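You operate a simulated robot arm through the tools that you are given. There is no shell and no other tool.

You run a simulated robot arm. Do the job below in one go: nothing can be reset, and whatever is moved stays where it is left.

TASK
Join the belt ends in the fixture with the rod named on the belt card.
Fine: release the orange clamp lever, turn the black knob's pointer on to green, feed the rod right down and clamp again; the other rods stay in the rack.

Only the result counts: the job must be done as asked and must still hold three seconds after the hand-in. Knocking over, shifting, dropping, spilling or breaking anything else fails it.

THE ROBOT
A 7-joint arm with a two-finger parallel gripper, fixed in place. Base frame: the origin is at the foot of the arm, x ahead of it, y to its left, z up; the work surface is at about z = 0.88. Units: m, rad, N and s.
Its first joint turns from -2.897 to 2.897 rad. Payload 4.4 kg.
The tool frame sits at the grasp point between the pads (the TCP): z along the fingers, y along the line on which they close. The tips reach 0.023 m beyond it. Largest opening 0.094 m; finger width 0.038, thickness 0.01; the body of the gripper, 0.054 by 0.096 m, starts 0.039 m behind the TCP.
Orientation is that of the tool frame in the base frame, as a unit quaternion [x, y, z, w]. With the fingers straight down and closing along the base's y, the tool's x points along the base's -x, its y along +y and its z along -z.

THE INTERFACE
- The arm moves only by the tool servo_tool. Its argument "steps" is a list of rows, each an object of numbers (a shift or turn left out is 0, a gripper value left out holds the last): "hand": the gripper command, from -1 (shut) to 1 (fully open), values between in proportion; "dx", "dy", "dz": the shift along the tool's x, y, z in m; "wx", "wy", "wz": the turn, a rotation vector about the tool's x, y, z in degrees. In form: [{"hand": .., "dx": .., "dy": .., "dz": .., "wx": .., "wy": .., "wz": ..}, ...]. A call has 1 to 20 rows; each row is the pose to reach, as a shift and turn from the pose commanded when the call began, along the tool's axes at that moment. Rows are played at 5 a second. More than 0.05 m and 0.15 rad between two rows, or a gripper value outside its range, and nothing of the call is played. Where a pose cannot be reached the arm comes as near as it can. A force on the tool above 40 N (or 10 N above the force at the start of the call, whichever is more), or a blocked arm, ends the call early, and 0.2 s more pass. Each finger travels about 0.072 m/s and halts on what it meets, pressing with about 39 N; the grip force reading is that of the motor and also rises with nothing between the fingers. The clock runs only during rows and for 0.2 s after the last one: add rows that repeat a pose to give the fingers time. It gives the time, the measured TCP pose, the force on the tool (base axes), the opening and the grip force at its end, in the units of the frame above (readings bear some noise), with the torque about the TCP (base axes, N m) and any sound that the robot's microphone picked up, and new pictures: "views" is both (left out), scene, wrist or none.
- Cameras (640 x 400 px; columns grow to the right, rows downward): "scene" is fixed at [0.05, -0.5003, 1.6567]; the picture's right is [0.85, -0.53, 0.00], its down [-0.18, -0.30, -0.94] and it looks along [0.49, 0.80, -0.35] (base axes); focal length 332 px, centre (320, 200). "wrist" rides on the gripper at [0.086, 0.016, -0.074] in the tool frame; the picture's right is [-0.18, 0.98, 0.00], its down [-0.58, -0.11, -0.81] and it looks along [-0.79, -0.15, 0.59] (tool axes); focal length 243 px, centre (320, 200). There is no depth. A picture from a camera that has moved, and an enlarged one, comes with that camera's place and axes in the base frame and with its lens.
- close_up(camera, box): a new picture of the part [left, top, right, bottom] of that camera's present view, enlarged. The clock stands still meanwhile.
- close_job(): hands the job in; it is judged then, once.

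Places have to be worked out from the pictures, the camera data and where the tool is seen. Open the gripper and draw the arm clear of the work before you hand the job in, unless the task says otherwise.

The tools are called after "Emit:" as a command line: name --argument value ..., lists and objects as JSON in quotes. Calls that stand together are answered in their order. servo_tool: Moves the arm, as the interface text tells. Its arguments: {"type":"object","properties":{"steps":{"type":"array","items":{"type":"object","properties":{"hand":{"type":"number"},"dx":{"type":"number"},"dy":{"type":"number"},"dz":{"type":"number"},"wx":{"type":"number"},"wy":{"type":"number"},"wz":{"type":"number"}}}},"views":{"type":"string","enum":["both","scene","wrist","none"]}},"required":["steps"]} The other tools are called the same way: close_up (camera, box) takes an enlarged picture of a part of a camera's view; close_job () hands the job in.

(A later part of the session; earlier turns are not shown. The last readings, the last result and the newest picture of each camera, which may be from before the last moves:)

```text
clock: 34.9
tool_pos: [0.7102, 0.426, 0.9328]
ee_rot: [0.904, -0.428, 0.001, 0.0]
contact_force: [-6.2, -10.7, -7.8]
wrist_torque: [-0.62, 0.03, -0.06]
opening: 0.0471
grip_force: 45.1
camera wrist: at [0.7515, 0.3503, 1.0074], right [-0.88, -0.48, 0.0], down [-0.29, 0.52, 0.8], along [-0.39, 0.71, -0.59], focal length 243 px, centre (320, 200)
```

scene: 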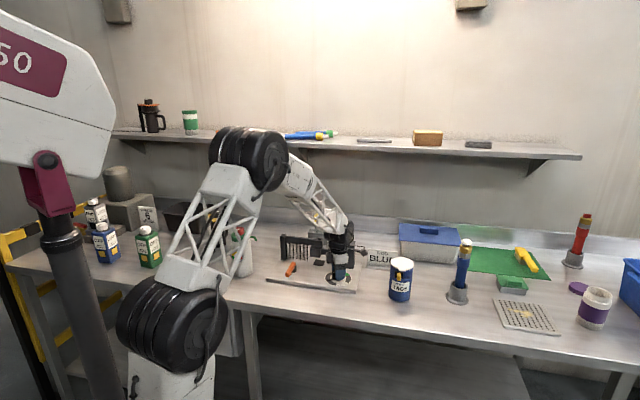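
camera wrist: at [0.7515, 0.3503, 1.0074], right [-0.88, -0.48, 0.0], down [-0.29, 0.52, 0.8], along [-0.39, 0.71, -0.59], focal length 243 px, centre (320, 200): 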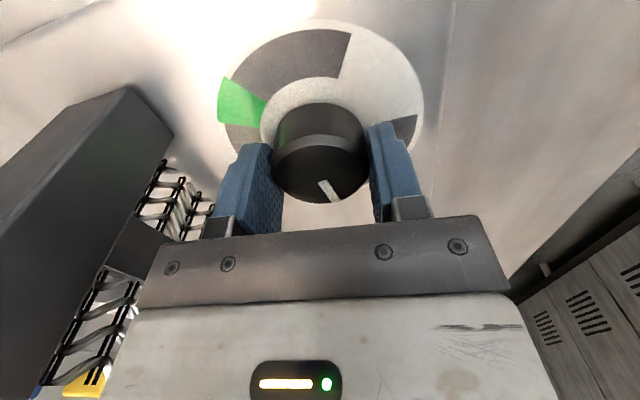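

The white mark stays fixed to the gripper while the dial turns, so the knob is following. I keep turning.

Emit:
servo_tool --steps '[{"hand": -1, "wz": 6}, {"wz": 12}, {"wz": 18}, {"wz": 24}, {"wz": 30}, {"wz": 36}, {"wz": 42}, {"wz": 48}, {"wz": 54}, {"wz": 60}, {"wz": 60}]' --views "both"

```text
clock: 37.3
tool_pos: [0.7114, 0.4264, 0.9333]
ee_rot: [-0.568, 0.823, -0.002, 0.001]
contact_force: [-13.9, -6.7, -12.9]
wrist_torque: [-0.14, 0.42, -0.09]
opening: 0.047
grip_force: 45.3
camera wrist: at [0.6633, 0.3526, 1.0071], right [-0.85, 0.52, 0.0], down [0.3, 0.51, 0.81], along [0.42, 0.69, -0.59], focal length 243 px, centre (320, 200)
```

scene: 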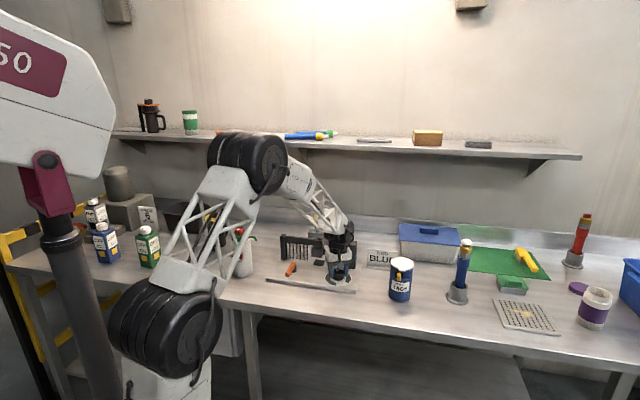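
wrist: 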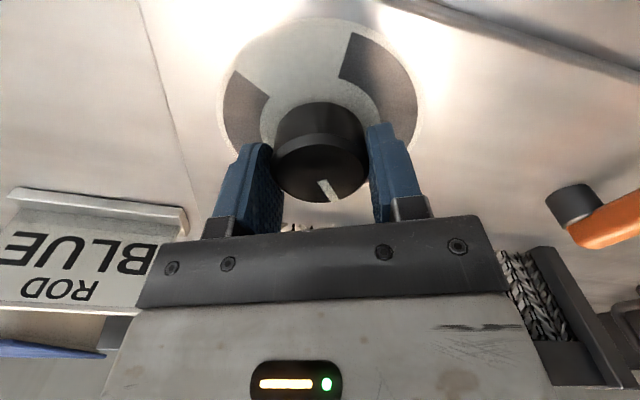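

It turns well with low torque. I turn another 60°, which should leave about 18° to green.

Emit:
servo_tool --steps '[{"hand": -1, "wz": 6}, {"wz": 12}, {"wz": 18}, {"wz": 24}, {"wz": 30}, {"wz": 36}, {"wz": 42}, {"wz": 48}, {"wz": 54}, {"wz": 60}, {"wz": 60}]' --views "both"

Emit:
close_up --camera "scene" --box '[290, 220, 380, 300]'

```text
clock: 39.7
tool_pos: [0.7119, 0.4276, 0.9337]
ee_rot: [-0.081, 0.997, -0.002, 0.003]
contact_force: [3.7, 2.9, -13.0]
wrist_torque: [0.46, -0.41, 0.0]
opening: 0.047
grip_force: 44.6
camera wrist: at [0.6211, 0.4297, 1.0068], right [0.02, 1.0, 0.0], down [0.59, -0.01, 0.81], along [0.81, -0.02, -0.59], focal length 243 px, centre (320, 200)
```

scene: 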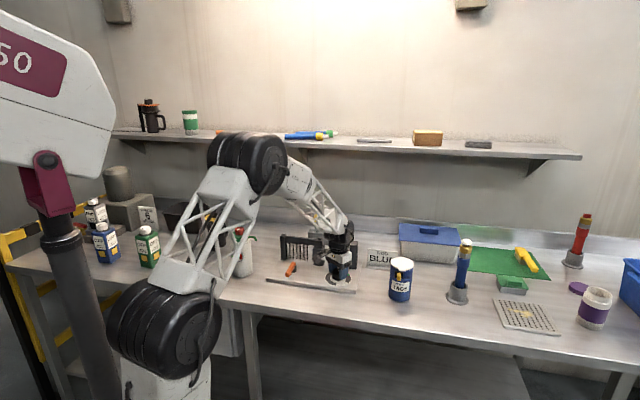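
wrist: 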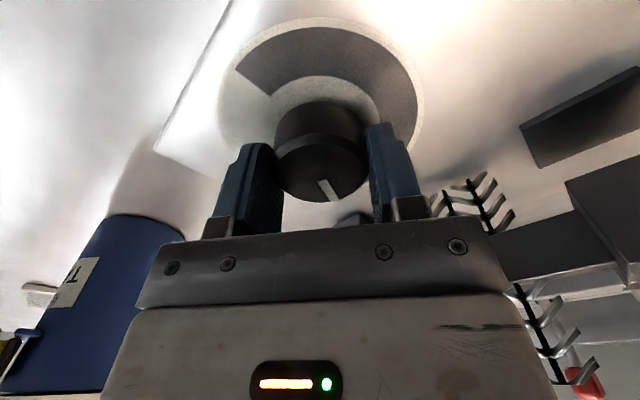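

```text
5.00 times, centred on (335, 260) of scene
camera zoom: at [0.05, -0.5003, 1.6567], right [0.85, -0.53, 0.0], down [-0.18, -0.3, -0.94], along [0.49, 0.8, -0.35], focal length 1659 px, centre (245, -100)
```

zoom: 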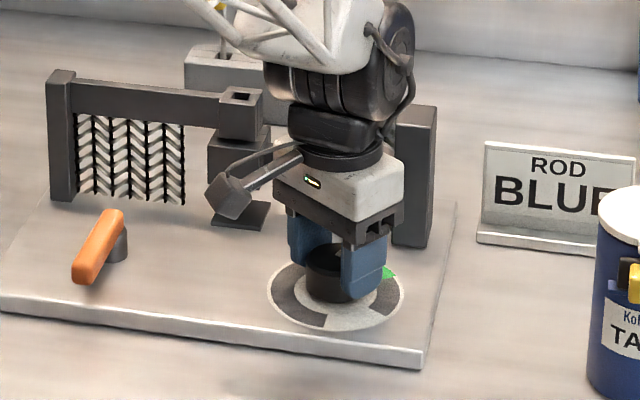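

The lower block is sliding under the upper one as the knob turns. I judge the pointer at about 24° now and the green sector to span about −5° to 25° (centre 10°), so I turn 14° more, then open and look.

Emit:
servo_tool --steps '[{"hand": -1, "wz": 5}, {"wz": 10}, {"wz": 14}, {"wz": 14}, {"wz": 14}]' --views "none"

Emit:
servo_tool --steps '[{"hand": 0.6}, {"hand": 0.6}, {"dz": -0.02}, {"dz": -0.06}, {"dz": -0.1}, {"dz": -0.14}, {"dz": -0.17}, {"dz": -0.17}]' --views "both"

Emit:
close_up --camera "scene" --box '[280, 220, 370, 300]'

```text
clock: 40.9
tool_pos: [0.7121, 0.4284, 0.9328]
ee_rot: [0.04, 0.999, -0.001, 0.001]
contact_force: [7.2, -0.6, -8.8]
wrist_torque: [0.06, 0.62, -0.03]
opening: 0.0468
grip_force: 44.9
```

```text
clock: 42.7
tool_pos: [0.7087, 0.4273, 1.1012]
ee_rot: [0.041, 0.999, -0.001, 0.002]
contact_force: [-0.5, 0.7, 0.8]
wrist_torque: [-0.02, 0.01, -0.02]
opening: 0.0752
grip_force: 0.1
camera wrist: at [0.6223, 0.4509, 1.1751], right [0.26, 0.96, 0.0], down [0.57, -0.15, 0.81], along [0.78, -0.21, -0.59], focal length 243 px, centre (320, 200)
```

scene: 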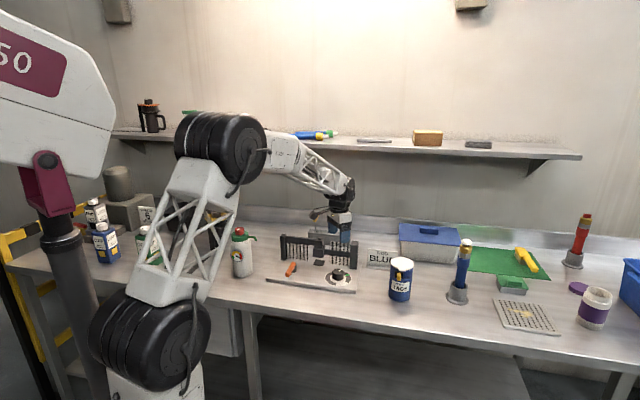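
wrist: 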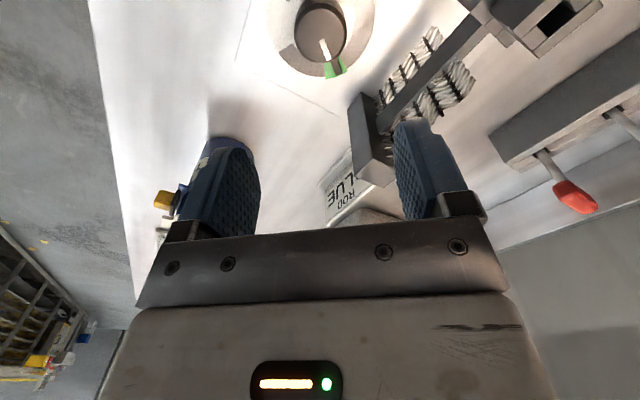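

```text
5.00 times, centred on (325, 260) of scene
camera zoom: at [0.05, -0.5003, 1.6567], right [0.85, -0.53, 0.0], down [-0.18, -0.3, -0.94], along [0.49, 0.8, -0.35], focal length 1659 px, centre (295, -100)
```

zoom: 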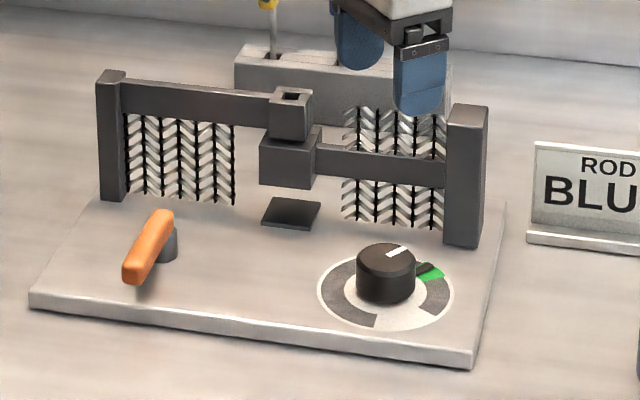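

Emit:
close_up --camera "scene" --box '[325, 255, 365, 295]'

Emit:
close_up --camera "wrist" --box '[260, 0, 400, 90]'

Emit:
close_up --camera "wrist" --box '[440, 0, 640, 125]'

```text
10.00 times, centred on (345, 275) of scene
camera zoom: at [0.05, -0.5003, 1.6567], right [0.85, -0.53, 0.0], down [-0.18, -0.3, -0.94], along [0.49, 0.8, -0.35], focal length 3319 px, centre (70, -550)
```

zoom: 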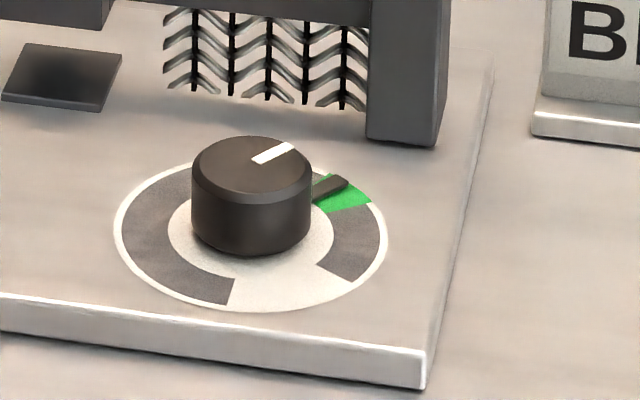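

```text
4.44 times, centred on (330, 45) of wrist
camera zoom: at [0.6223, 0.4509, 1.1751], right [0.26, 0.96, 0.0], down [0.57, -0.15, 0.81], along [0.78, -0.21, -0.59], focal length 1078 px, centre (276, 889)
```

zoom: 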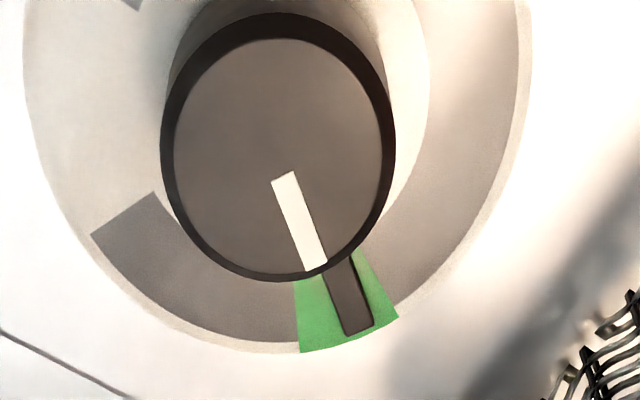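

```text
3.20 times, centred on (540, 62) of wrist
camera zoom: at [0.6223, 0.4509, 1.1751], right [0.26, 0.96, 0.0], down [0.57, -0.15, 0.81], along [0.78, -0.21, -0.59], focal length 776 px, centre (-384, 640)
```

zoom: 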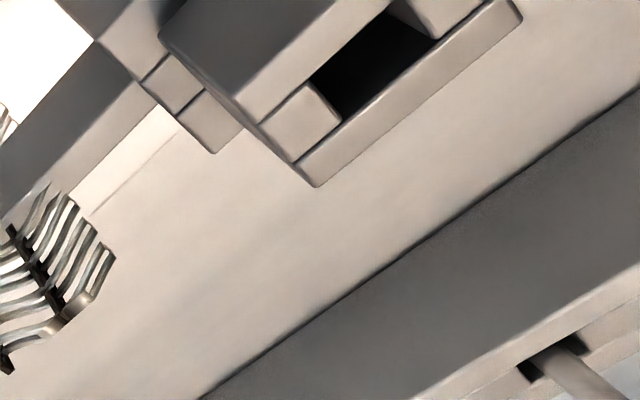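

The pointer sits well inside the green sector and the blocks have lined up. Now I move up in front of the rack to measure the blue rod from close by.

Emit:
servo_tool --steps '[{"hand": -0.1, "dz": -0.04, "wz": -6}, {"dx": -0.002, "dy": 0.02, "dz": -0.07, "wz": -12}, {"dx": -0.005, "dy": 0.05, "dz": -0.1, "wz": -19}, {"dx": -0.008, "dy": 0.08, "dz": -0.1, "wz": -26}, {"dx": -0.011, "dy": 0.11, "dz": -0.1, "wz": -33}, {"dx": -0.015, "dy": 0.14, "dz": -0.1, "wz": -40}, {"dx": -0.0187, "dy": 0.176, "dz": -0.1, "wz": -46}, {"dx": -0.0187, "dy": 0.176, "dz": -0.1, "wz": -50}, {"dx": -0.0187, "dy": 0.176, "dz": -0.1, "wz": -50}]' --views "both"

```text
clock: 44.7
tool_pos: [0.7413, 0.6035, 1.2029]
ee_rot: [-0.387, 0.922, -0.002, 0.002]
contact_force: [-0.1, -0.1, -0.3]
wrist_torque: [0.01, 0.0, -0.01]
opening: 0.0423
grip_force: 0.0
camera wrist: at [0.6677, 0.5533, 1.2762], right [-0.57, 0.82, 0.0], down [0.48, 0.34, 0.81], along [0.66, 0.46, -0.59], focal length 243 px, centre (320, 200)
```

scene: 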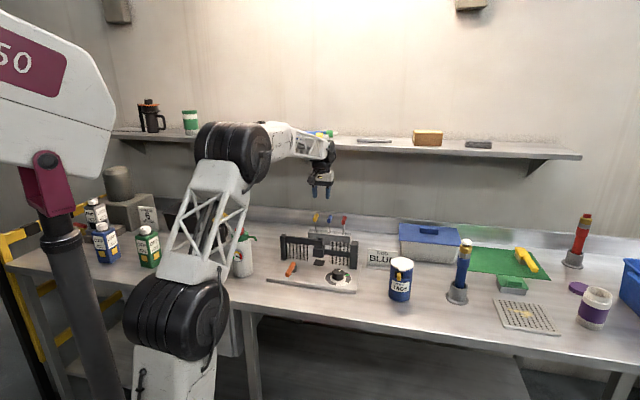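
wrist: 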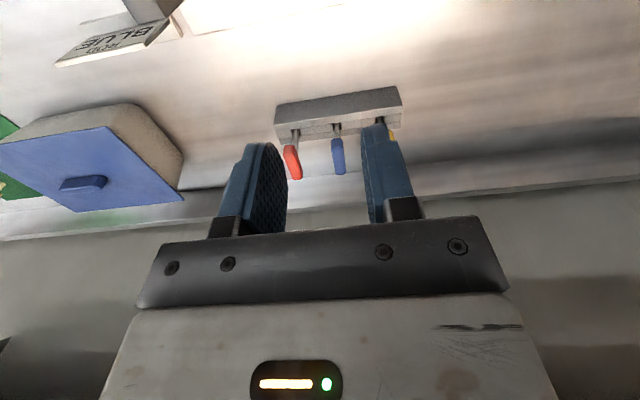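

Emit:
close_up --camera "wrist" --box '[265, 75, 415, 185]'

Emit:
close_up --camera "scene" --box '[280, 205, 360, 255]'

Emit:
close_up --camera "scene" --box '[240, 100, 400, 220]'

```text
3.64 times, centred on (340, 130) of wrist
camera zoom: at [0.6677, 0.5533, 1.2762], right [-0.57, 0.82, 0.0], down [0.48, 0.34, 0.81], along [0.66, 0.46, -0.59], focal length 882 px, centre (247, 454)
```

zoom: 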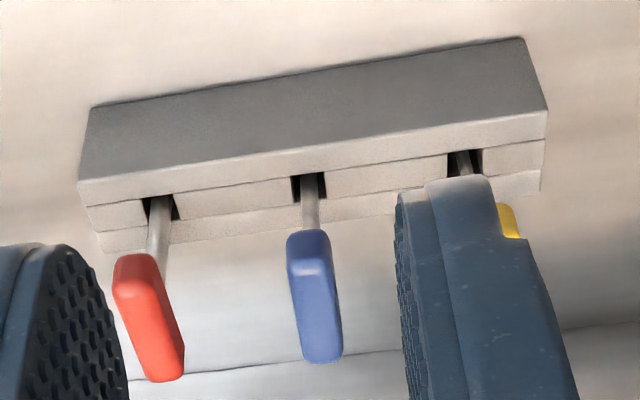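

```text
8.00 times, centred on (320, 230) of scene
camera zoom: at [0.05, -0.5003, 1.6567], right [0.85, -0.53, 0.0], down [-0.18, -0.3, -0.94], along [0.49, 0.8, -0.35], focal length 2655 px, centre (320, -40)
```

zoom: 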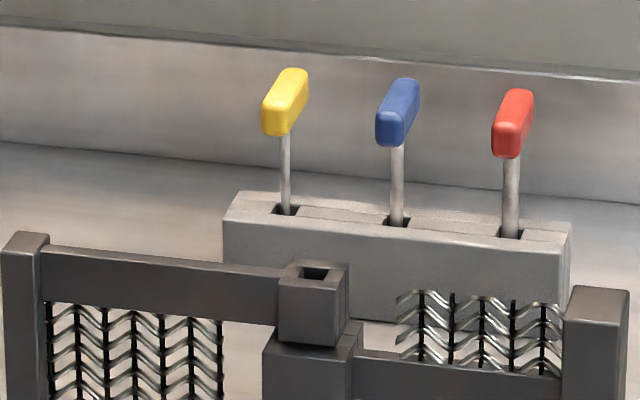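

```text
3.33 times, centred on (320, 160) of scene
camera zoom: at [0.05, -0.5003, 1.6567], right [0.85, -0.53, 0.0], down [-0.18, -0.3, -0.94], along [0.49, 0.8, -0.35], focal length 1106 px, centre (320, 333)
```

zoom: 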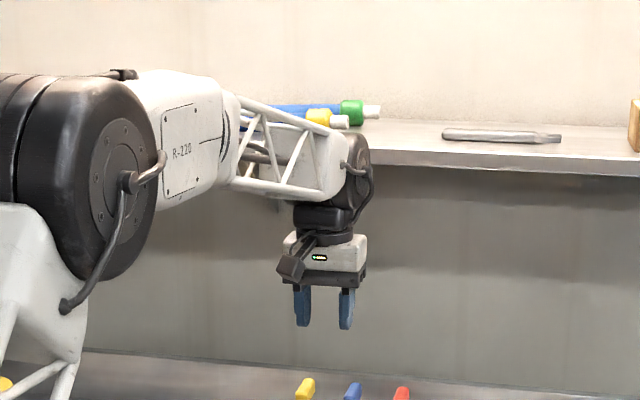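

The rack top is at z≈0.938 and the blue rod stands at about (0.862, 0.721). Its handle is some 0.015 wide and 0.05 long toward the wall, spanning z 0.999–1.022. That is about 1.12 m out, beyond the straight-down reach, so I tilt the tool about 40° forward, which also keeps the wrist away from the shelf, and move closer.

Emit:
servo_tool --steps '[{"hand": -0.1, "wy": -8}, {"wy": -16, "dx": -0.01}, {"wy": -24, "dx": -0.02, "dy": -0.001, "dz": 0.01}, {"wy": -32, "dx": -0.035, "dy": -0.002, "dz": 0.03}, {"wy": -40, "dx": -0.049, "dy": -0.003, "dz": 0.05}, {"wy": -40, "dx": -0.049, "dy": -0.003, "dz": 0.05}]' --views "both"

```text
clock: 46.1
tool_pos: [0.7809, 0.6343, 1.1542]
ee_rot: [-0.363, 0.866, 0.13, 0.317]
contact_force: [0.1, -0.6, -0.3]
wrist_torque: [0.01, 0.01, -0.01]
opening: 0.0422
grip_force: 0.0
camera wrist: at [0.6873, 0.5648, 1.1538], right [-0.6, 0.79, 0.11], down [0.02, -0.13, 0.99], along [0.8, 0.6, 0.06], focal length 243 px, centre (320, 200)
```

scene: 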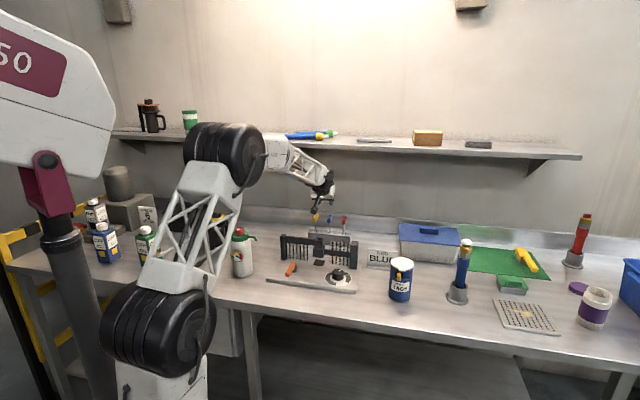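
wrist: 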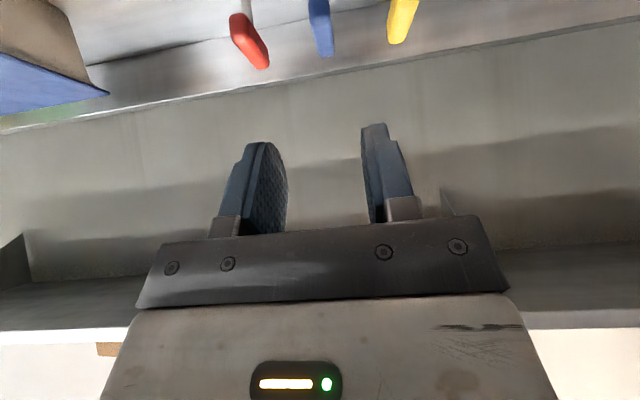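

The blue handle is centred in the gripper's plane. I advance along the tool axis toward it in stages.

Emit:
servo_tool --steps '[{"hand": -0.1, "dx": -0.001, "dy": 0.001, "dz": 0.03}, {"dx": -0.002, "dy": 0.002, "dz": 0.06}, {"dx": -0.003, "dy": 0.003, "dz": 0.09}, {"dx": -0.004, "dy": 0.0036, "dz": 0.12}, {"dx": -0.004, "dy": 0.0036, "dz": 0.12}]' --views "both"

Emit:
close_up --camera "wrist" --box '[200, 0, 440, 150]'

Emit:
close_up --camera "scene" --box '[290, 170, 370, 240]'

```text
clock: 47.3
tool_pos: [0.8337, 0.6948, 1.0643]
ee_rot: [-0.363, 0.866, 0.131, 0.317]
contact_force: [0.0, -0.2, 0.6]
wrist_torque: [-0.01, 0.02, 0.0]
opening: 0.0419
grip_force: 0.1
camera wrist: at [0.7402, 0.6256, 1.0652], right [-0.6, 0.79, 0.11], down [0.02, -0.13, 0.99], along [0.8, 0.6, 0.06], focal length 243 px, centre (320, 200)
```

scene: 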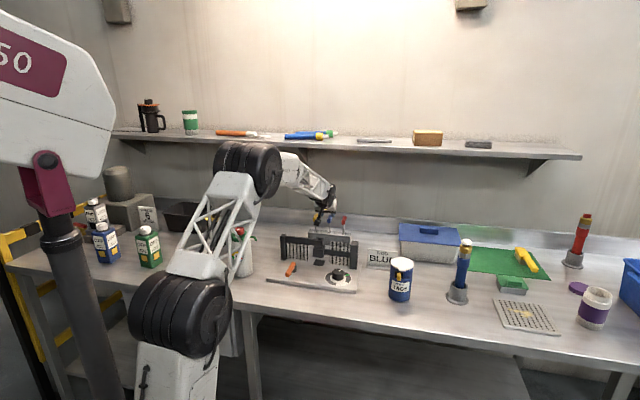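
wrist: 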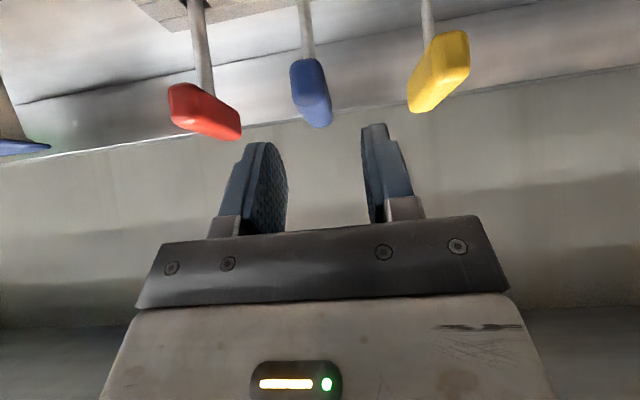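

```text
2.67 times, centred on (320, 75) of wrist
camera zoom: at [0.7402, 0.6256, 1.0652], right [-0.6, 0.79, 0.11], down [0.02, -0.13, 0.99], along [0.8, 0.6, 0.06], focal length 647 px, centre (320, 533)
```

zoom: 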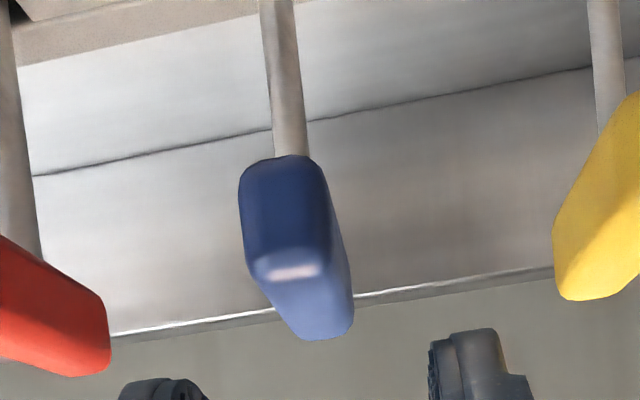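

```text
5.71 times, centred on (330, 205) of scene
camera zoom: at [0.05, -0.5003, 1.6567], right [0.85, -0.53, 0.0], down [-0.18, -0.3, -0.94], along [0.49, 0.8, -0.35], focal length 1896 px, centre (263, 171)
```

zoom: 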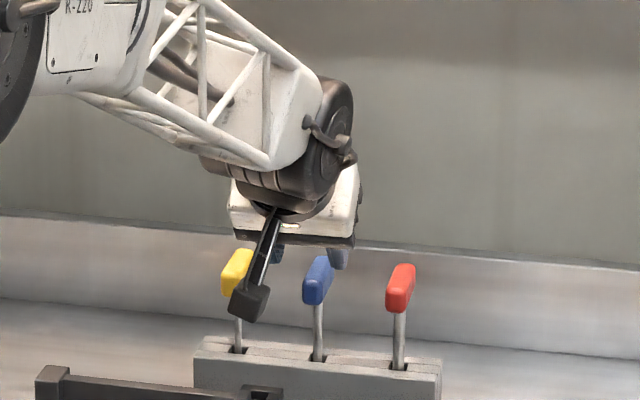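

The blue handle measures x'≈0.0995, with its front at z≈1.012, as expected. I move the last 6 cm so the pads cover the handle, then check before gripping.

Emit:
servo_tool --steps '[{"hand": -0.1, "dx": -0.001, "dy": -0.0008, "dz": 0.02}, {"dx": -0.0018, "dy": -0.0015, "dz": 0.04}, {"dx": -0.0024, "dy": -0.0015, "dz": 0.0572}, {"dx": -0.0024, "dy": -0.0015, "dz": 0.0572}]' --views "both"

Emit:
close_up --camera "wrist" --box '[200, 50, 440, 250]'

Emit:
close_up --camera "scene" --box '[290, 180, 370, 240]'

```text
clock: 48.3
tool_pos: [0.8614, 0.7213, 1.0215]
ee_rot: [-0.363, 0.866, 0.131, 0.317]
contact_force: [0.0, 1.1, -0.6]
wrist_torque: [-0.02, -0.02, 0.0]
opening: 0.0424
grip_force: 0.0
camera wrist: at [0.7686, 0.6516, 1.0225], right [-0.6, 0.79, 0.11], down [0.02, -0.13, 0.99], along [0.8, 0.6, 0.06], focal length 243 px, centre (320, 200)
```

scene: 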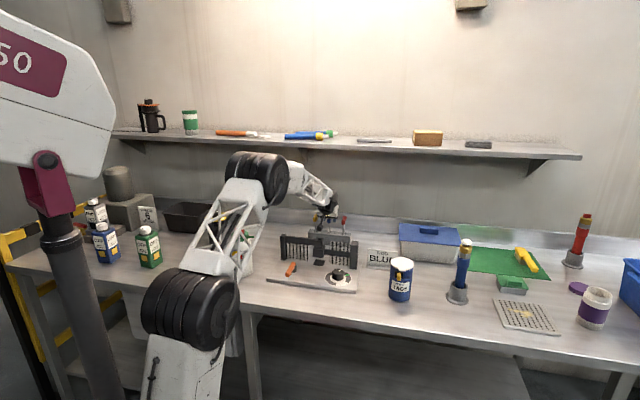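
wrist: 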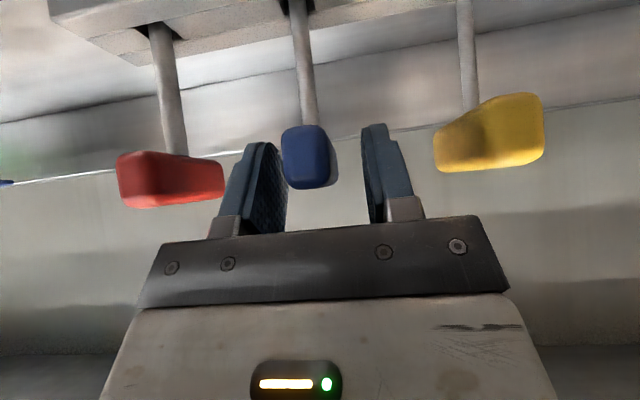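

```text
2.00 times, centred on (320, 150) of wrist
camera zoom: at [0.7686, 0.6516, 1.0225], right [-0.6, 0.79, 0.11], down [0.02, -0.13, 0.99], along [0.8, 0.6, 0.06], focal length 485 px, centre (320, 300)
```

zoom: 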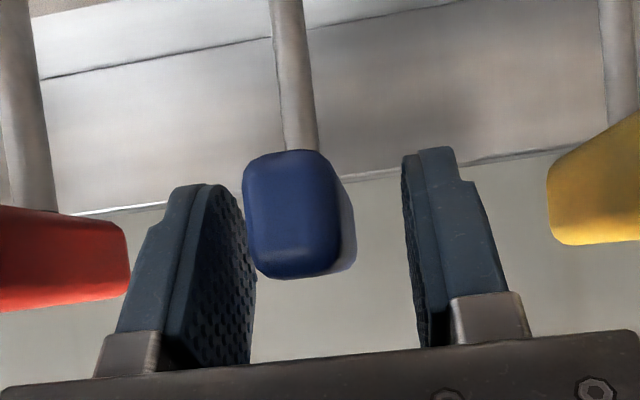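

```text
6.67 times, centred on (330, 210) of scene
camera zoom: at [0.05, -0.5003, 1.6567], right [0.85, -0.53, 0.0], down [-0.18, -0.3, -0.94], along [0.49, 0.8, -0.35], focal length 2212 px, centre (253, 133)
```

zoom: 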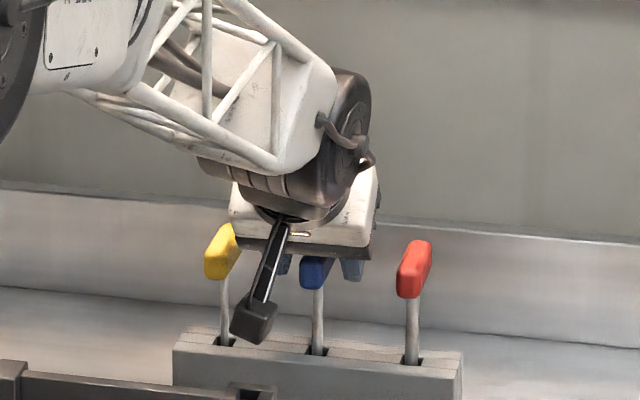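

The handle is centred between the pads to about 1 mm. I close the gripper on it.

Emit:
servo_tool --steps '[{"hand": -0.5}, {"hand": -0.8}, {"hand": -1}, {"hand": -1}, {"hand": -1}]' --views "wrist"

```text
clock: 49.5
tool_pos: [0.8612, 0.723, 1.0223]
ee_rot: [-0.363, 0.866, 0.131, 0.317]
contact_force: [0.0, 0.2, 0.3]
wrist_torque: [0.01, 0.02, -0.01]
opening: 0.0174
grip_force: 38.4
camera wrist: at [0.7685, 0.6515, 1.0226], right [-0.6, 0.79, 0.11], down [0.02, -0.13, 0.99], along [0.8, 0.6, 0.06], focal length 243 px, centre (320, 200)
```

wrist: 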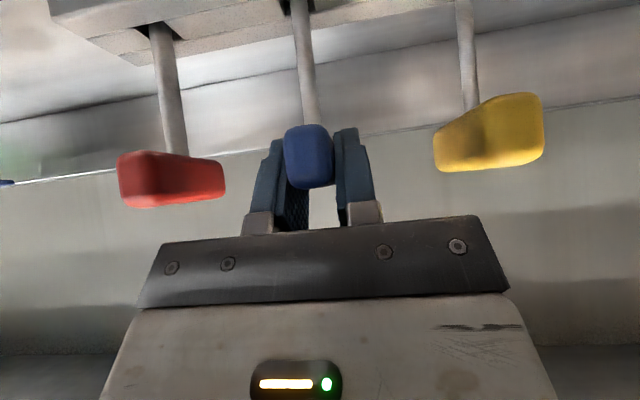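

Gripped firmly (opening 0.0174, 38 N). I lift the rod straight up out of the rack.

Emit:
servo_tool --steps '[{"hand": -1, "dx": -0.0064, "dy": 0.0, "dz": -0.0076}, {"dx": -0.0129, "dy": -0.0001, "dz": -0.0153}, {"dx": -0.0257, "dy": -0.0002, "dz": -0.0305}, {"dx": -0.0386, "dy": -0.0003, "dz": -0.0458}, {"dx": -0.0515, "dy": -0.0004, "dz": -0.0611}, {"dx": -0.0643, "dy": -0.0005, "dz": -0.0764}, {"dx": -0.0772, "dy": -0.0006, "dz": -0.0916}, {"dx": -0.0901, "dy": -0.0007, "dz": -0.1069}, {"dx": -0.0965, "dy": -0.0008, "dz": -0.1145}, {"dx": -0.0965, "dy": -0.0008, "dz": -0.1145}]' --views "both"

Emit:
close_up --camera "scene" --box '[280, 155, 380, 255]'

Emit:
close_up --camera "wrist" --box '[200, 0, 440, 200]'

```text
clock: 51.7
tool_pos: [0.8608, 0.7206, 1.1706]
ee_rot: [-0.364, 0.866, 0.131, 0.317]
contact_force: [0.6, -0.1, -0.4]
wrist_torque: [-0.02, -0.01, 0.03]
opening: 0.0174
grip_force: 39.3
camera wrist: at [0.7679, 0.6498, 1.1712], right [-0.6, 0.79, 0.11], down [0.02, -0.13, 0.99], along [0.8, 0.6, 0.06], focal length 243 px, centre (320, 200)
```

scene: 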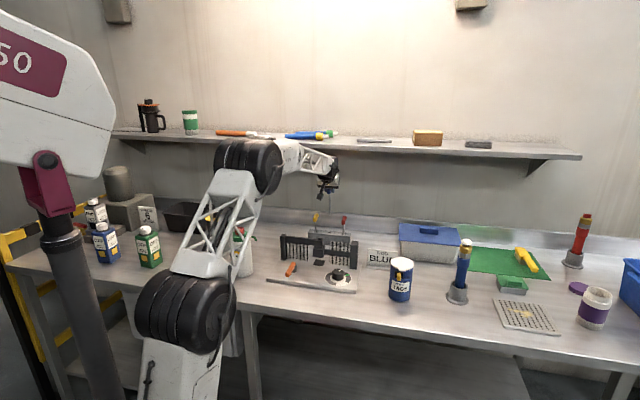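
wrist: 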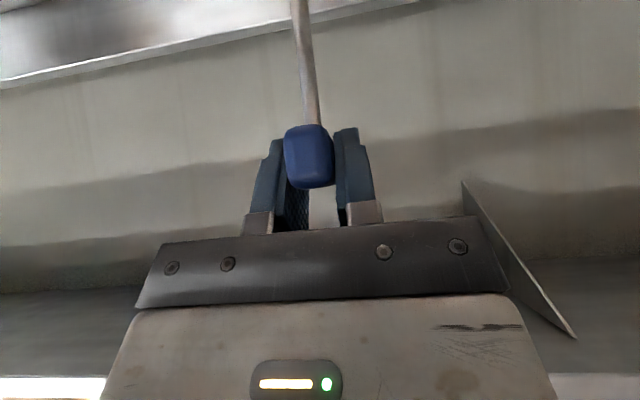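

```text
4.00 times, centred on (330, 205) of scene
camera zoom: at [0.05, -0.5003, 1.6567], right [0.85, -0.53, 0.0], down [-0.18, -0.3, -0.94], along [0.49, 0.8, -0.35], focal length 1328 px, centre (280, 180)
```

zoom: 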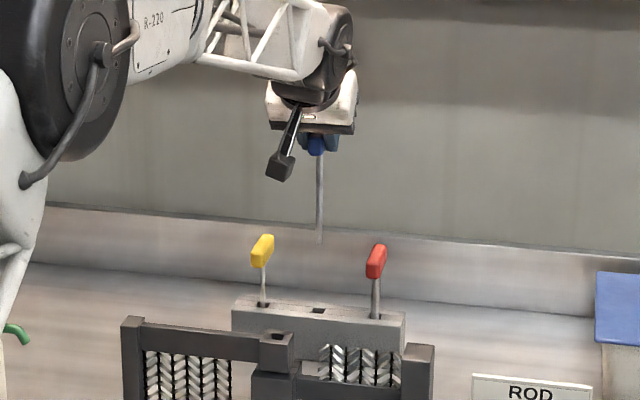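

```text
2.00 times, centred on (320, 100) of wrist
camera zoom: at [0.7679, 0.6498, 1.1712], right [-0.6, 0.79, 0.11], down [0.02, -0.13, 0.99], along [0.8, 0.6, 0.06], focal length 485 px, centre (320, 400)
```

zoom: 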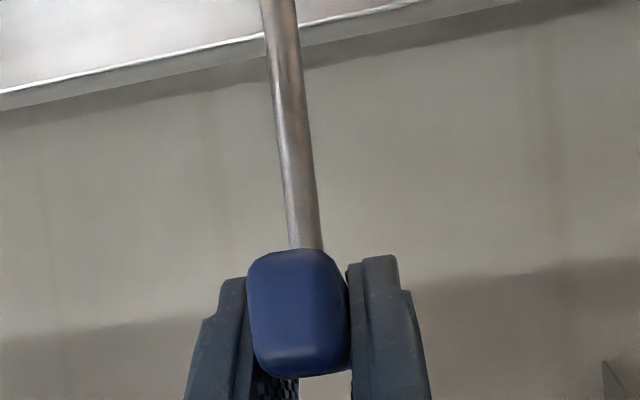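

The blue rod is out, hanging vertical, with its tip about 0.141 below the TCP (rod length ≈0.117). The upper block's hole measures about (0.713, 0.574, 1.003), so I carry the rod back to above it and look.

Emit:
servo_tool --steps '[{"hand": -1, "dx": 0.005, "dy": 0.0, "dz": -0.02}, {"dx": 0.03, "dy": 0.0003, "dz": -0.043}, {"dx": 0.055, "dy": 0.0006, "dz": -0.066}, {"dx": 0.08, "dy": 0.001, "dz": -0.089}, {"dx": 0.105, "dy": 0.0013, "dz": -0.11}, {"dx": 0.13, "dy": 0.0016, "dz": -0.128}, {"dx": 0.1538, "dy": 0.0019, "dz": -0.1419}, {"dx": 0.1538, "dy": 0.0019, "dz": -0.1419}]' --views "both"

Emit:
close_up --camera "scene" --box '[280, 195, 360, 275]'

Emit:
close_up --camera "wrist" --box '[220, 0, 420, 130]'

```text
clock: 53.5
tool_pos: [0.712, 0.5717, 1.1822]
ee_rot: [-0.363, 0.866, 0.131, 0.317]
contact_force: [0.1, 0.8, 0.1]
wrist_torque: [0.0, -0.01, 0.01]
opening: 0.0173
grip_force: 38.9
camera wrist: at [0.6184, 0.5018, 1.1827], right [-0.6, 0.79, 0.11], down [0.02, -0.13, 0.99], along [0.8, 0.6, 0.06], focal length 243 px, centre (320, 200)
```

scene: 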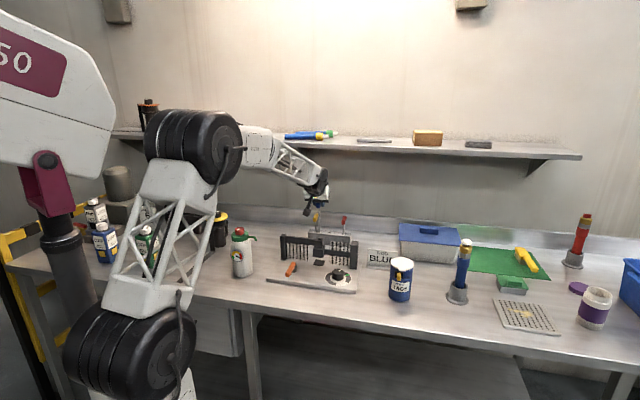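
wrist: 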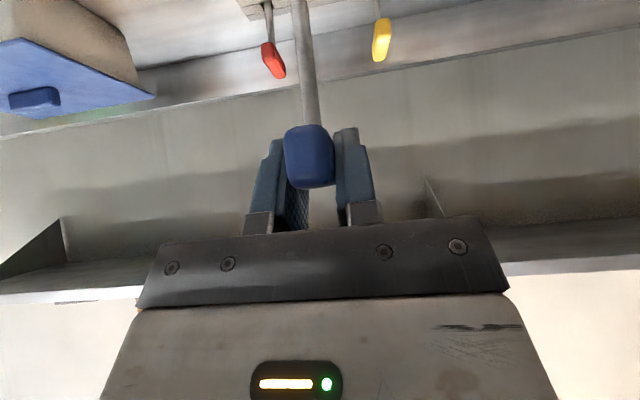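

```text
5.00 times, centred on (320, 235) of scene
camera zoom: at [0.05, -0.5003, 1.6567], right [0.85, -0.53, 0.0], down [-0.18, -0.3, -0.94], along [0.49, 0.8, -0.35], focal length 1659 px, centre (320, 25)
```

zoom: 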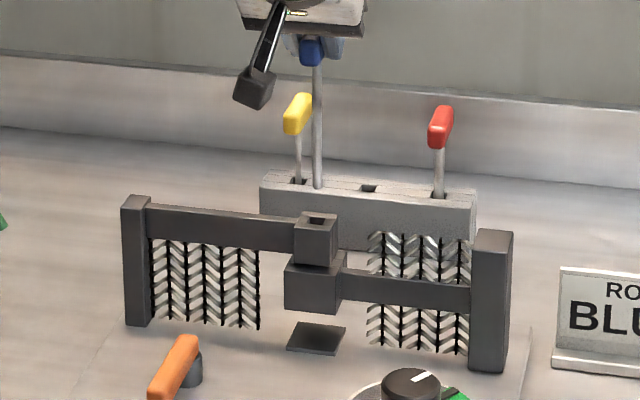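

```text
3.08 times, centred on (320, 65) of wrist
camera zoom: at [0.6184, 0.5018, 1.1827], right [-0.6, 0.79, 0.11], down [0.02, -0.13, 0.99], along [0.8, 0.6, 0.06], focal length 746 px, centre (320, 615)
```

zoom: 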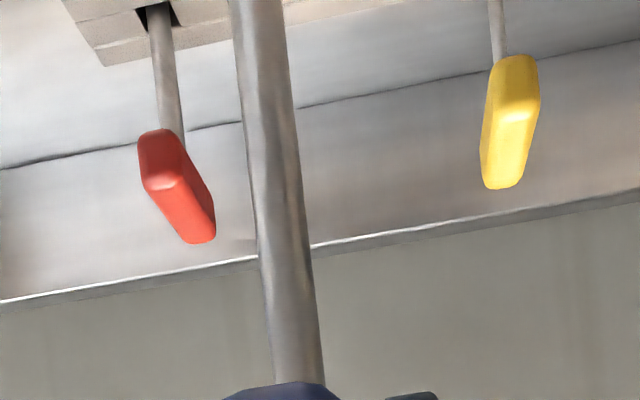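

I zoom in on the rod tip and the hole to compare them directly.

Emit:
close_up --camera "scene" --box '[305, 220, 335, 250]'

Emit:
close_up --camera "scene" --box '[300, 195, 340, 235]'

```text
13.33 times, centred on (320, 235) of scene
camera zoom: at [0.05, -0.5003, 1.6567], right [0.85, -0.53, 0.0], down [-0.18, -0.3, -0.94], along [0.49, 0.8, -0.35], focal length 4425 px, centre (320, -267)
```

zoom: 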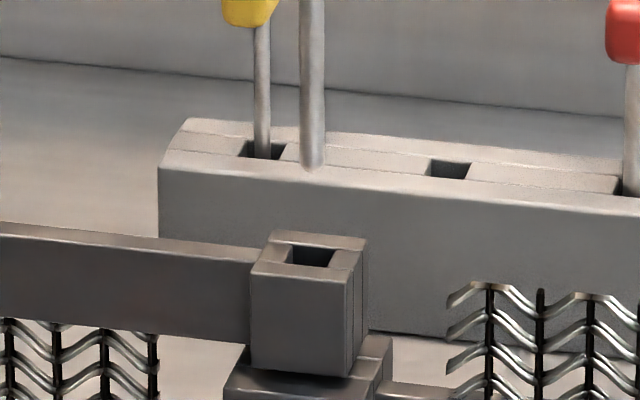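

```text
10.00 times, centred on (320, 215) of scene
camera zoom: at [0.05, -0.5003, 1.6567], right [0.85, -0.53, 0.0], down [-0.18, -0.3, -0.94], along [0.49, 0.8, -0.35], focal length 3319 px, centre (320, 50)
```

zoom: 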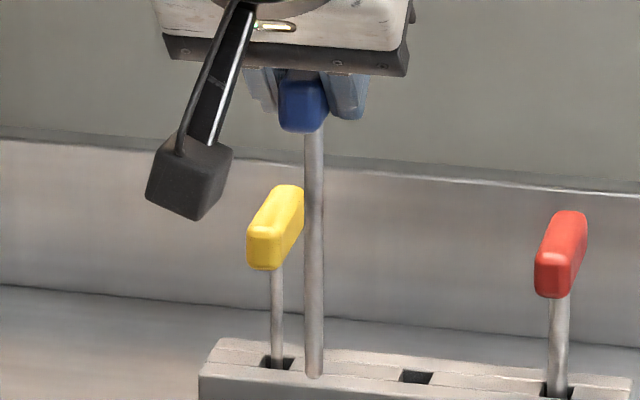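

From three wrist views plus the scene, the upper hole comes out at x'≈0.099, y'≈0.901, z≈1.011, so the rod should shift about 7 mm toward the front. I do that, lower the tip to just above the block, and check again.

Emit:
servo_tool --steps '[{"hand": -1, "dx": 0.0051, "dy": -0.0005, "dz": -0.0043}, {"dx": 0.0115, "dy": -0.0005, "dz": 0.0033}, {"dx": 0.0212, "dy": -0.0004, "dz": 0.0148}, {"dx": 0.0212, "dy": -0.0004, "dz": 0.0148}]' --views "scene"

Emit:
close_up --camera "scene" --box '[305, 220, 335, 250]'

Emit:
close_up --camera "wrist" --box '[220, 0, 420, 130]'

```text
clock: 54.5
tool_pos: [0.7095, 0.5674, 1.1561]
ee_rot: [-0.363, 0.867, 0.129, 0.317]
contact_force: [0.1, 0.2, -1.4]
wrist_torque: [0.0, 0.02, 0.02]
opening: 0.0175
grip_force: 38.6
```

scene: 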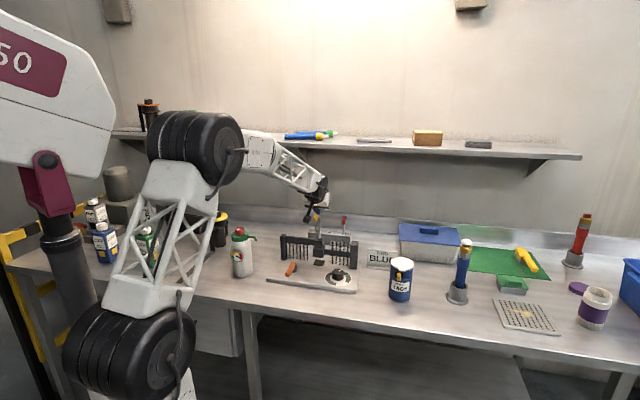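

```text
13.33 times, centred on (320, 235) of scene
camera zoom: at [0.05, -0.5003, 1.6567], right [0.85, -0.53, 0.0], down [-0.18, -0.3, -0.94], along [0.49, 0.8, -0.35], focal length 4425 px, centre (320, -267)
```

zoom: 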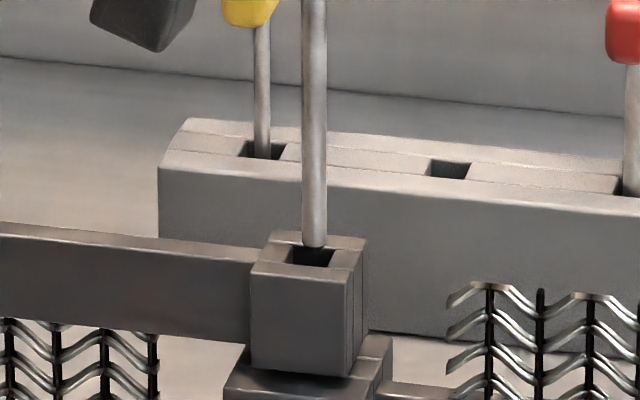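

```text
3.08 times, centred on (320, 65) of wrist
camera zoom: at [0.6163, 0.4971, 1.1574], right [-0.6, 0.79, 0.11], down [0.02, -0.13, 0.99], along [0.8, 0.6, 0.06], focal length 746 px, centre (320, 615)
```

zoom: 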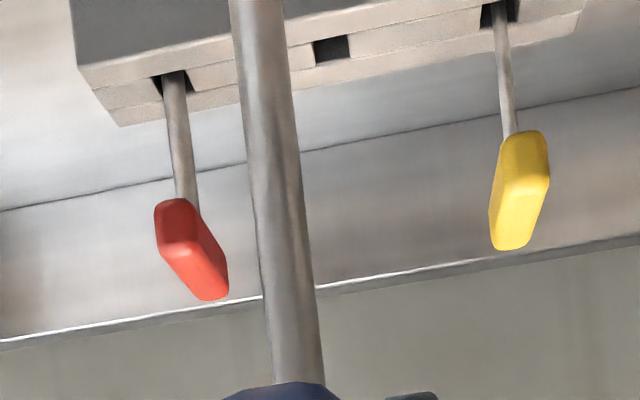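

The tip sits just above the hole, about 1 mm to the right of centre. I shift 1 mm left and lower slowly by 12 mm, watching the force.

Emit:
servo_tool --steps '[{"hand": -1, "dy": 0.001}, {"dx": 0.0019, "dy": 0.001, "dz": 0.0023}, {"dx": 0.0039, "dy": 0.001, "dz": 0.0046}, {"dx": 0.0058, "dy": 0.001, "dz": 0.0069}, {"dx": 0.0077, "dy": 0.001, "dz": 0.0092}, {"dx": 0.0077, "dy": 0.001, "dz": 0.0092}]' --views "none"

Emit:
close_up --camera "scene" --box '[305, 220, 335, 250]'

```text
clock: 55.9
tool_pos: [0.7086, 0.5683, 1.1443]
ee_rot: [-0.362, 0.867, 0.13, 0.316]
contact_force: [-2.0, -2.0, -1.5]
wrist_torque: [-0.24, 0.25, -0.01]
opening: 0.0173
grip_force: 38.8
```

```text
13.33 times, centred on (320, 235) of scene
camera zoom: at [0.05, -0.5003, 1.6567], right [0.85, -0.53, 0.0], down [-0.18, -0.3, -0.94], along [0.49, 0.8, -0.35], focal length 4425 px, centre (320, -267)
```

zoom: 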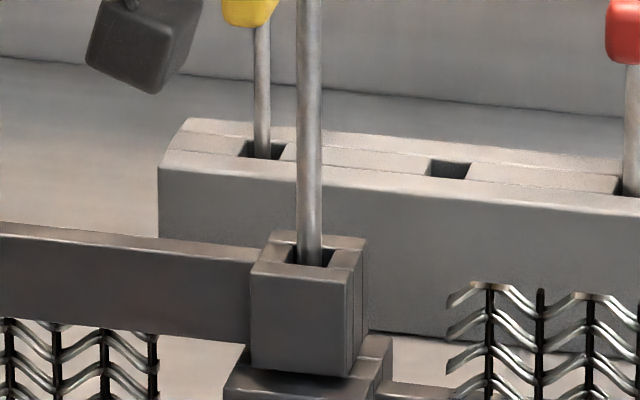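

The tip is inside the hole; the reading (−2, −2 N with matching torque) says the rod brushes the hole's back wall. I shift about 2 mm toward the front and re-read.

Emit:
servo_tool --steps '[{"hand": -1, "dx": 0.0008, "dz": -0.0006}, {"dx": 0.0015, "dz": -0.0013}, {"dx": 0.0015, "dz": -0.0013}]' --views "none"

```text
clock: 56.7
tool_pos: [0.7066, 0.5679, 1.1455]
ee_rot: [-0.363, 0.866, 0.131, 0.317]
contact_force: [-0.4, -0.3, -1.1]
wrist_torque: [-0.03, -0.01, 0.01]
opening: 0.0173
grip_force: 38.5
```

Free again. I move another 1.5 mm toward the middle of the hole and lower about 27 mm through the upper block.

Emit:
servo_tool --steps '[{"hand": -1, "dx": 0.0011, "dz": -0.001}, {"dx": 0.0043, "dz": 0.0028}, {"dx": 0.0075, "dz": 0.0066}, {"dx": 0.0108, "dz": 0.0105}, {"dx": 0.014, "dz": 0.0143}, {"dx": 0.0172, "dz": 0.0181}, {"dx": 0.0185, "dz": 0.0196}, {"dx": 0.0185, "dz": 0.0196}]' --views "none"

Emit:
close_up --camera "scene" --box '[305, 220, 335, 250]'

```text
clock: 58.5
tool_pos: [0.7062, 0.5674, 1.1165]
ee_rot: [-0.363, 0.866, 0.13, 0.317]
contact_force: [-0.9, 0.0, -1.0]
wrist_torque: [0.02, 0.0, 0.01]
opening: 0.0172
grip_force: 38.8
```

```text
13.33 times, centred on (320, 235) of scene
camera zoom: at [0.05, -0.5003, 1.6567], right [0.85, -0.53, 0.0], down [-0.18, -0.3, -0.94], along [0.49, 0.8, -0.35], focal length 4425 px, centre (320, -267)
```

zoom: 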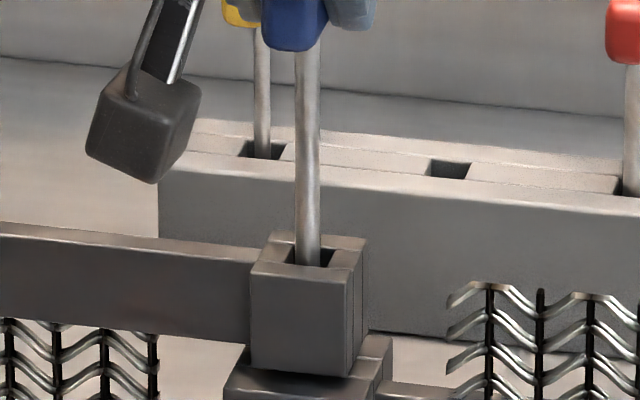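

No contact force and the rod is centred in the hole. I continue down slowly toward and into the lower block.

Emit:
servo_tool --steps '[{"hand": -1, "dx": 0.0026, "dz": 0.0031}, {"dx": 0.0051, "dz": 0.0061}, {"dx": 0.0077, "dz": 0.0092}, {"dx": 0.0103, "dz": 0.0122}, {"dx": 0.0129, "dz": 0.0153}, {"dx": 0.0154, "dz": 0.0183}, {"dx": 0.0154, "dz": 0.0183}]' --views "none"

Emit:
close_up --camera "scene" --box '[300, 215, 340, 265]'

```text
clock: 60.1
tool_pos: [0.7067, 0.5652, 1.0921]
ee_rot: [-0.363, 0.867, 0.13, 0.316]
contact_force: [0.0, -0.6, -1.0]
wrist_torque: [-0.02, 0.0, 0.01]
opening: 0.0173
grip_force: 38.9
```

```text
8.00 times, centred on (320, 240) of scene
camera zoom: at [0.05, -0.5003, 1.6567], right [0.85, -0.53, 0.0], down [-0.18, -0.3, -0.94], along [0.49, 0.8, -0.35], focal length 2655 px, centre (320, -120)
```

zoom: 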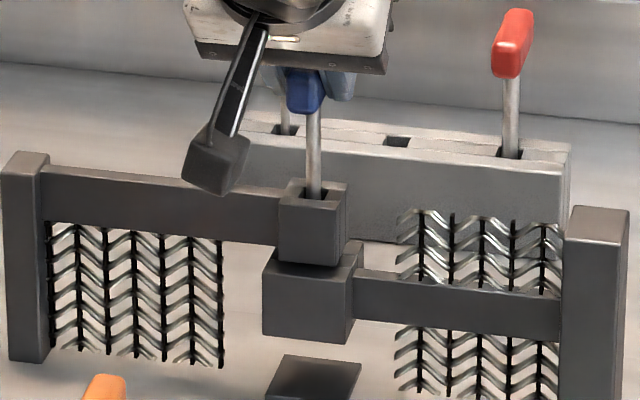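

The tip is already inside the lower block without any load. I continue down until the fingertips are just above the upper block.

Emit:
servo_tool --steps '[{"hand": -1, "dx": 0.0039, "dz": 0.0046}, {"dx": 0.0077, "dz": 0.0092}, {"dx": 0.0116, "dz": 0.0137}, {"dx": 0.0154, "dz": 0.0183}, {"dx": 0.0193, "dz": 0.0229}, {"dx": 0.0232, "dz": 0.0275}, {"dx": 0.027, "dz": 0.0321}, {"dx": 0.027, "dz": 0.0321}]' --views "both"

Emit:
close_up --camera "scene" --box '[300, 215, 340, 265]'

Emit:
close_up --camera "wrist" --box '[200, 50, 440, 250]'

```text
clock: 61.9
tool_pos: [0.7067, 0.5664, 1.0512]
ee_rot: [-0.362, 0.867, 0.129, 0.316]
contact_force: [-0.3, -0.6, -0.6]
wrist_torque: [0.0, 0.03, 0.03]
opening: 0.0173
grip_force: 39.5
camera wrist: at [0.6134, 0.4963, 1.0518], right [-0.6, 0.79, 0.11], down [0.02, -0.13, 0.99], along [0.8, 0.6, 0.06], focal length 243 px, centre (320, 200)
```

scene: 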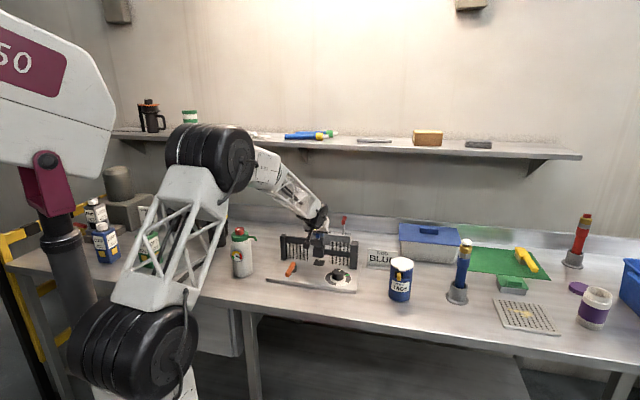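
wrist: 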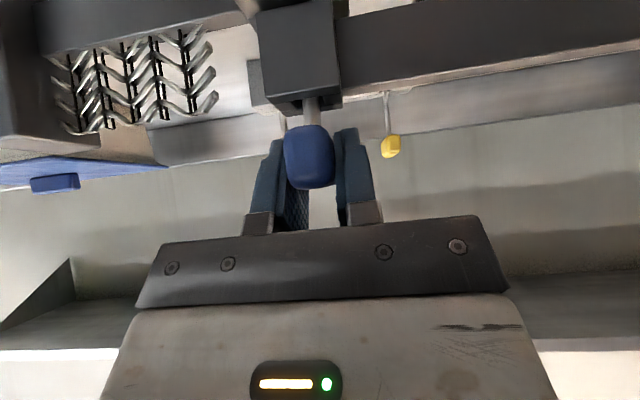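

```text
8.00 times, centred on (320, 240) of scene
camera zoom: at [0.05, -0.5003, 1.6567], right [0.85, -0.53, 0.0], down [-0.18, -0.3, -0.94], along [0.49, 0.8, -0.35], focal length 2655 px, centre (320, -120)
```

zoom: 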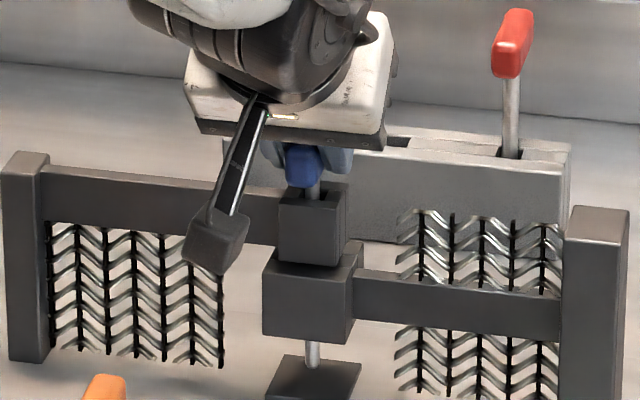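

```text
2.00 times, centred on (320, 150) of wrist
camera zoom: at [0.6134, 0.4963, 1.0518], right [-0.6, 0.79, 0.11], down [0.02, -0.13, 0.99], along [0.8, 0.6, 0.06], focal length 485 px, centre (320, 300)
```

zoom: 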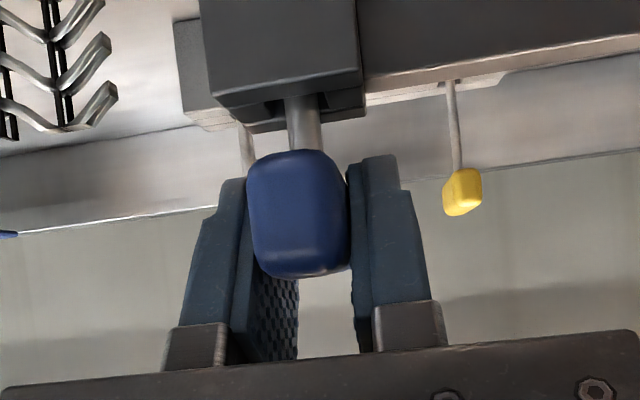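

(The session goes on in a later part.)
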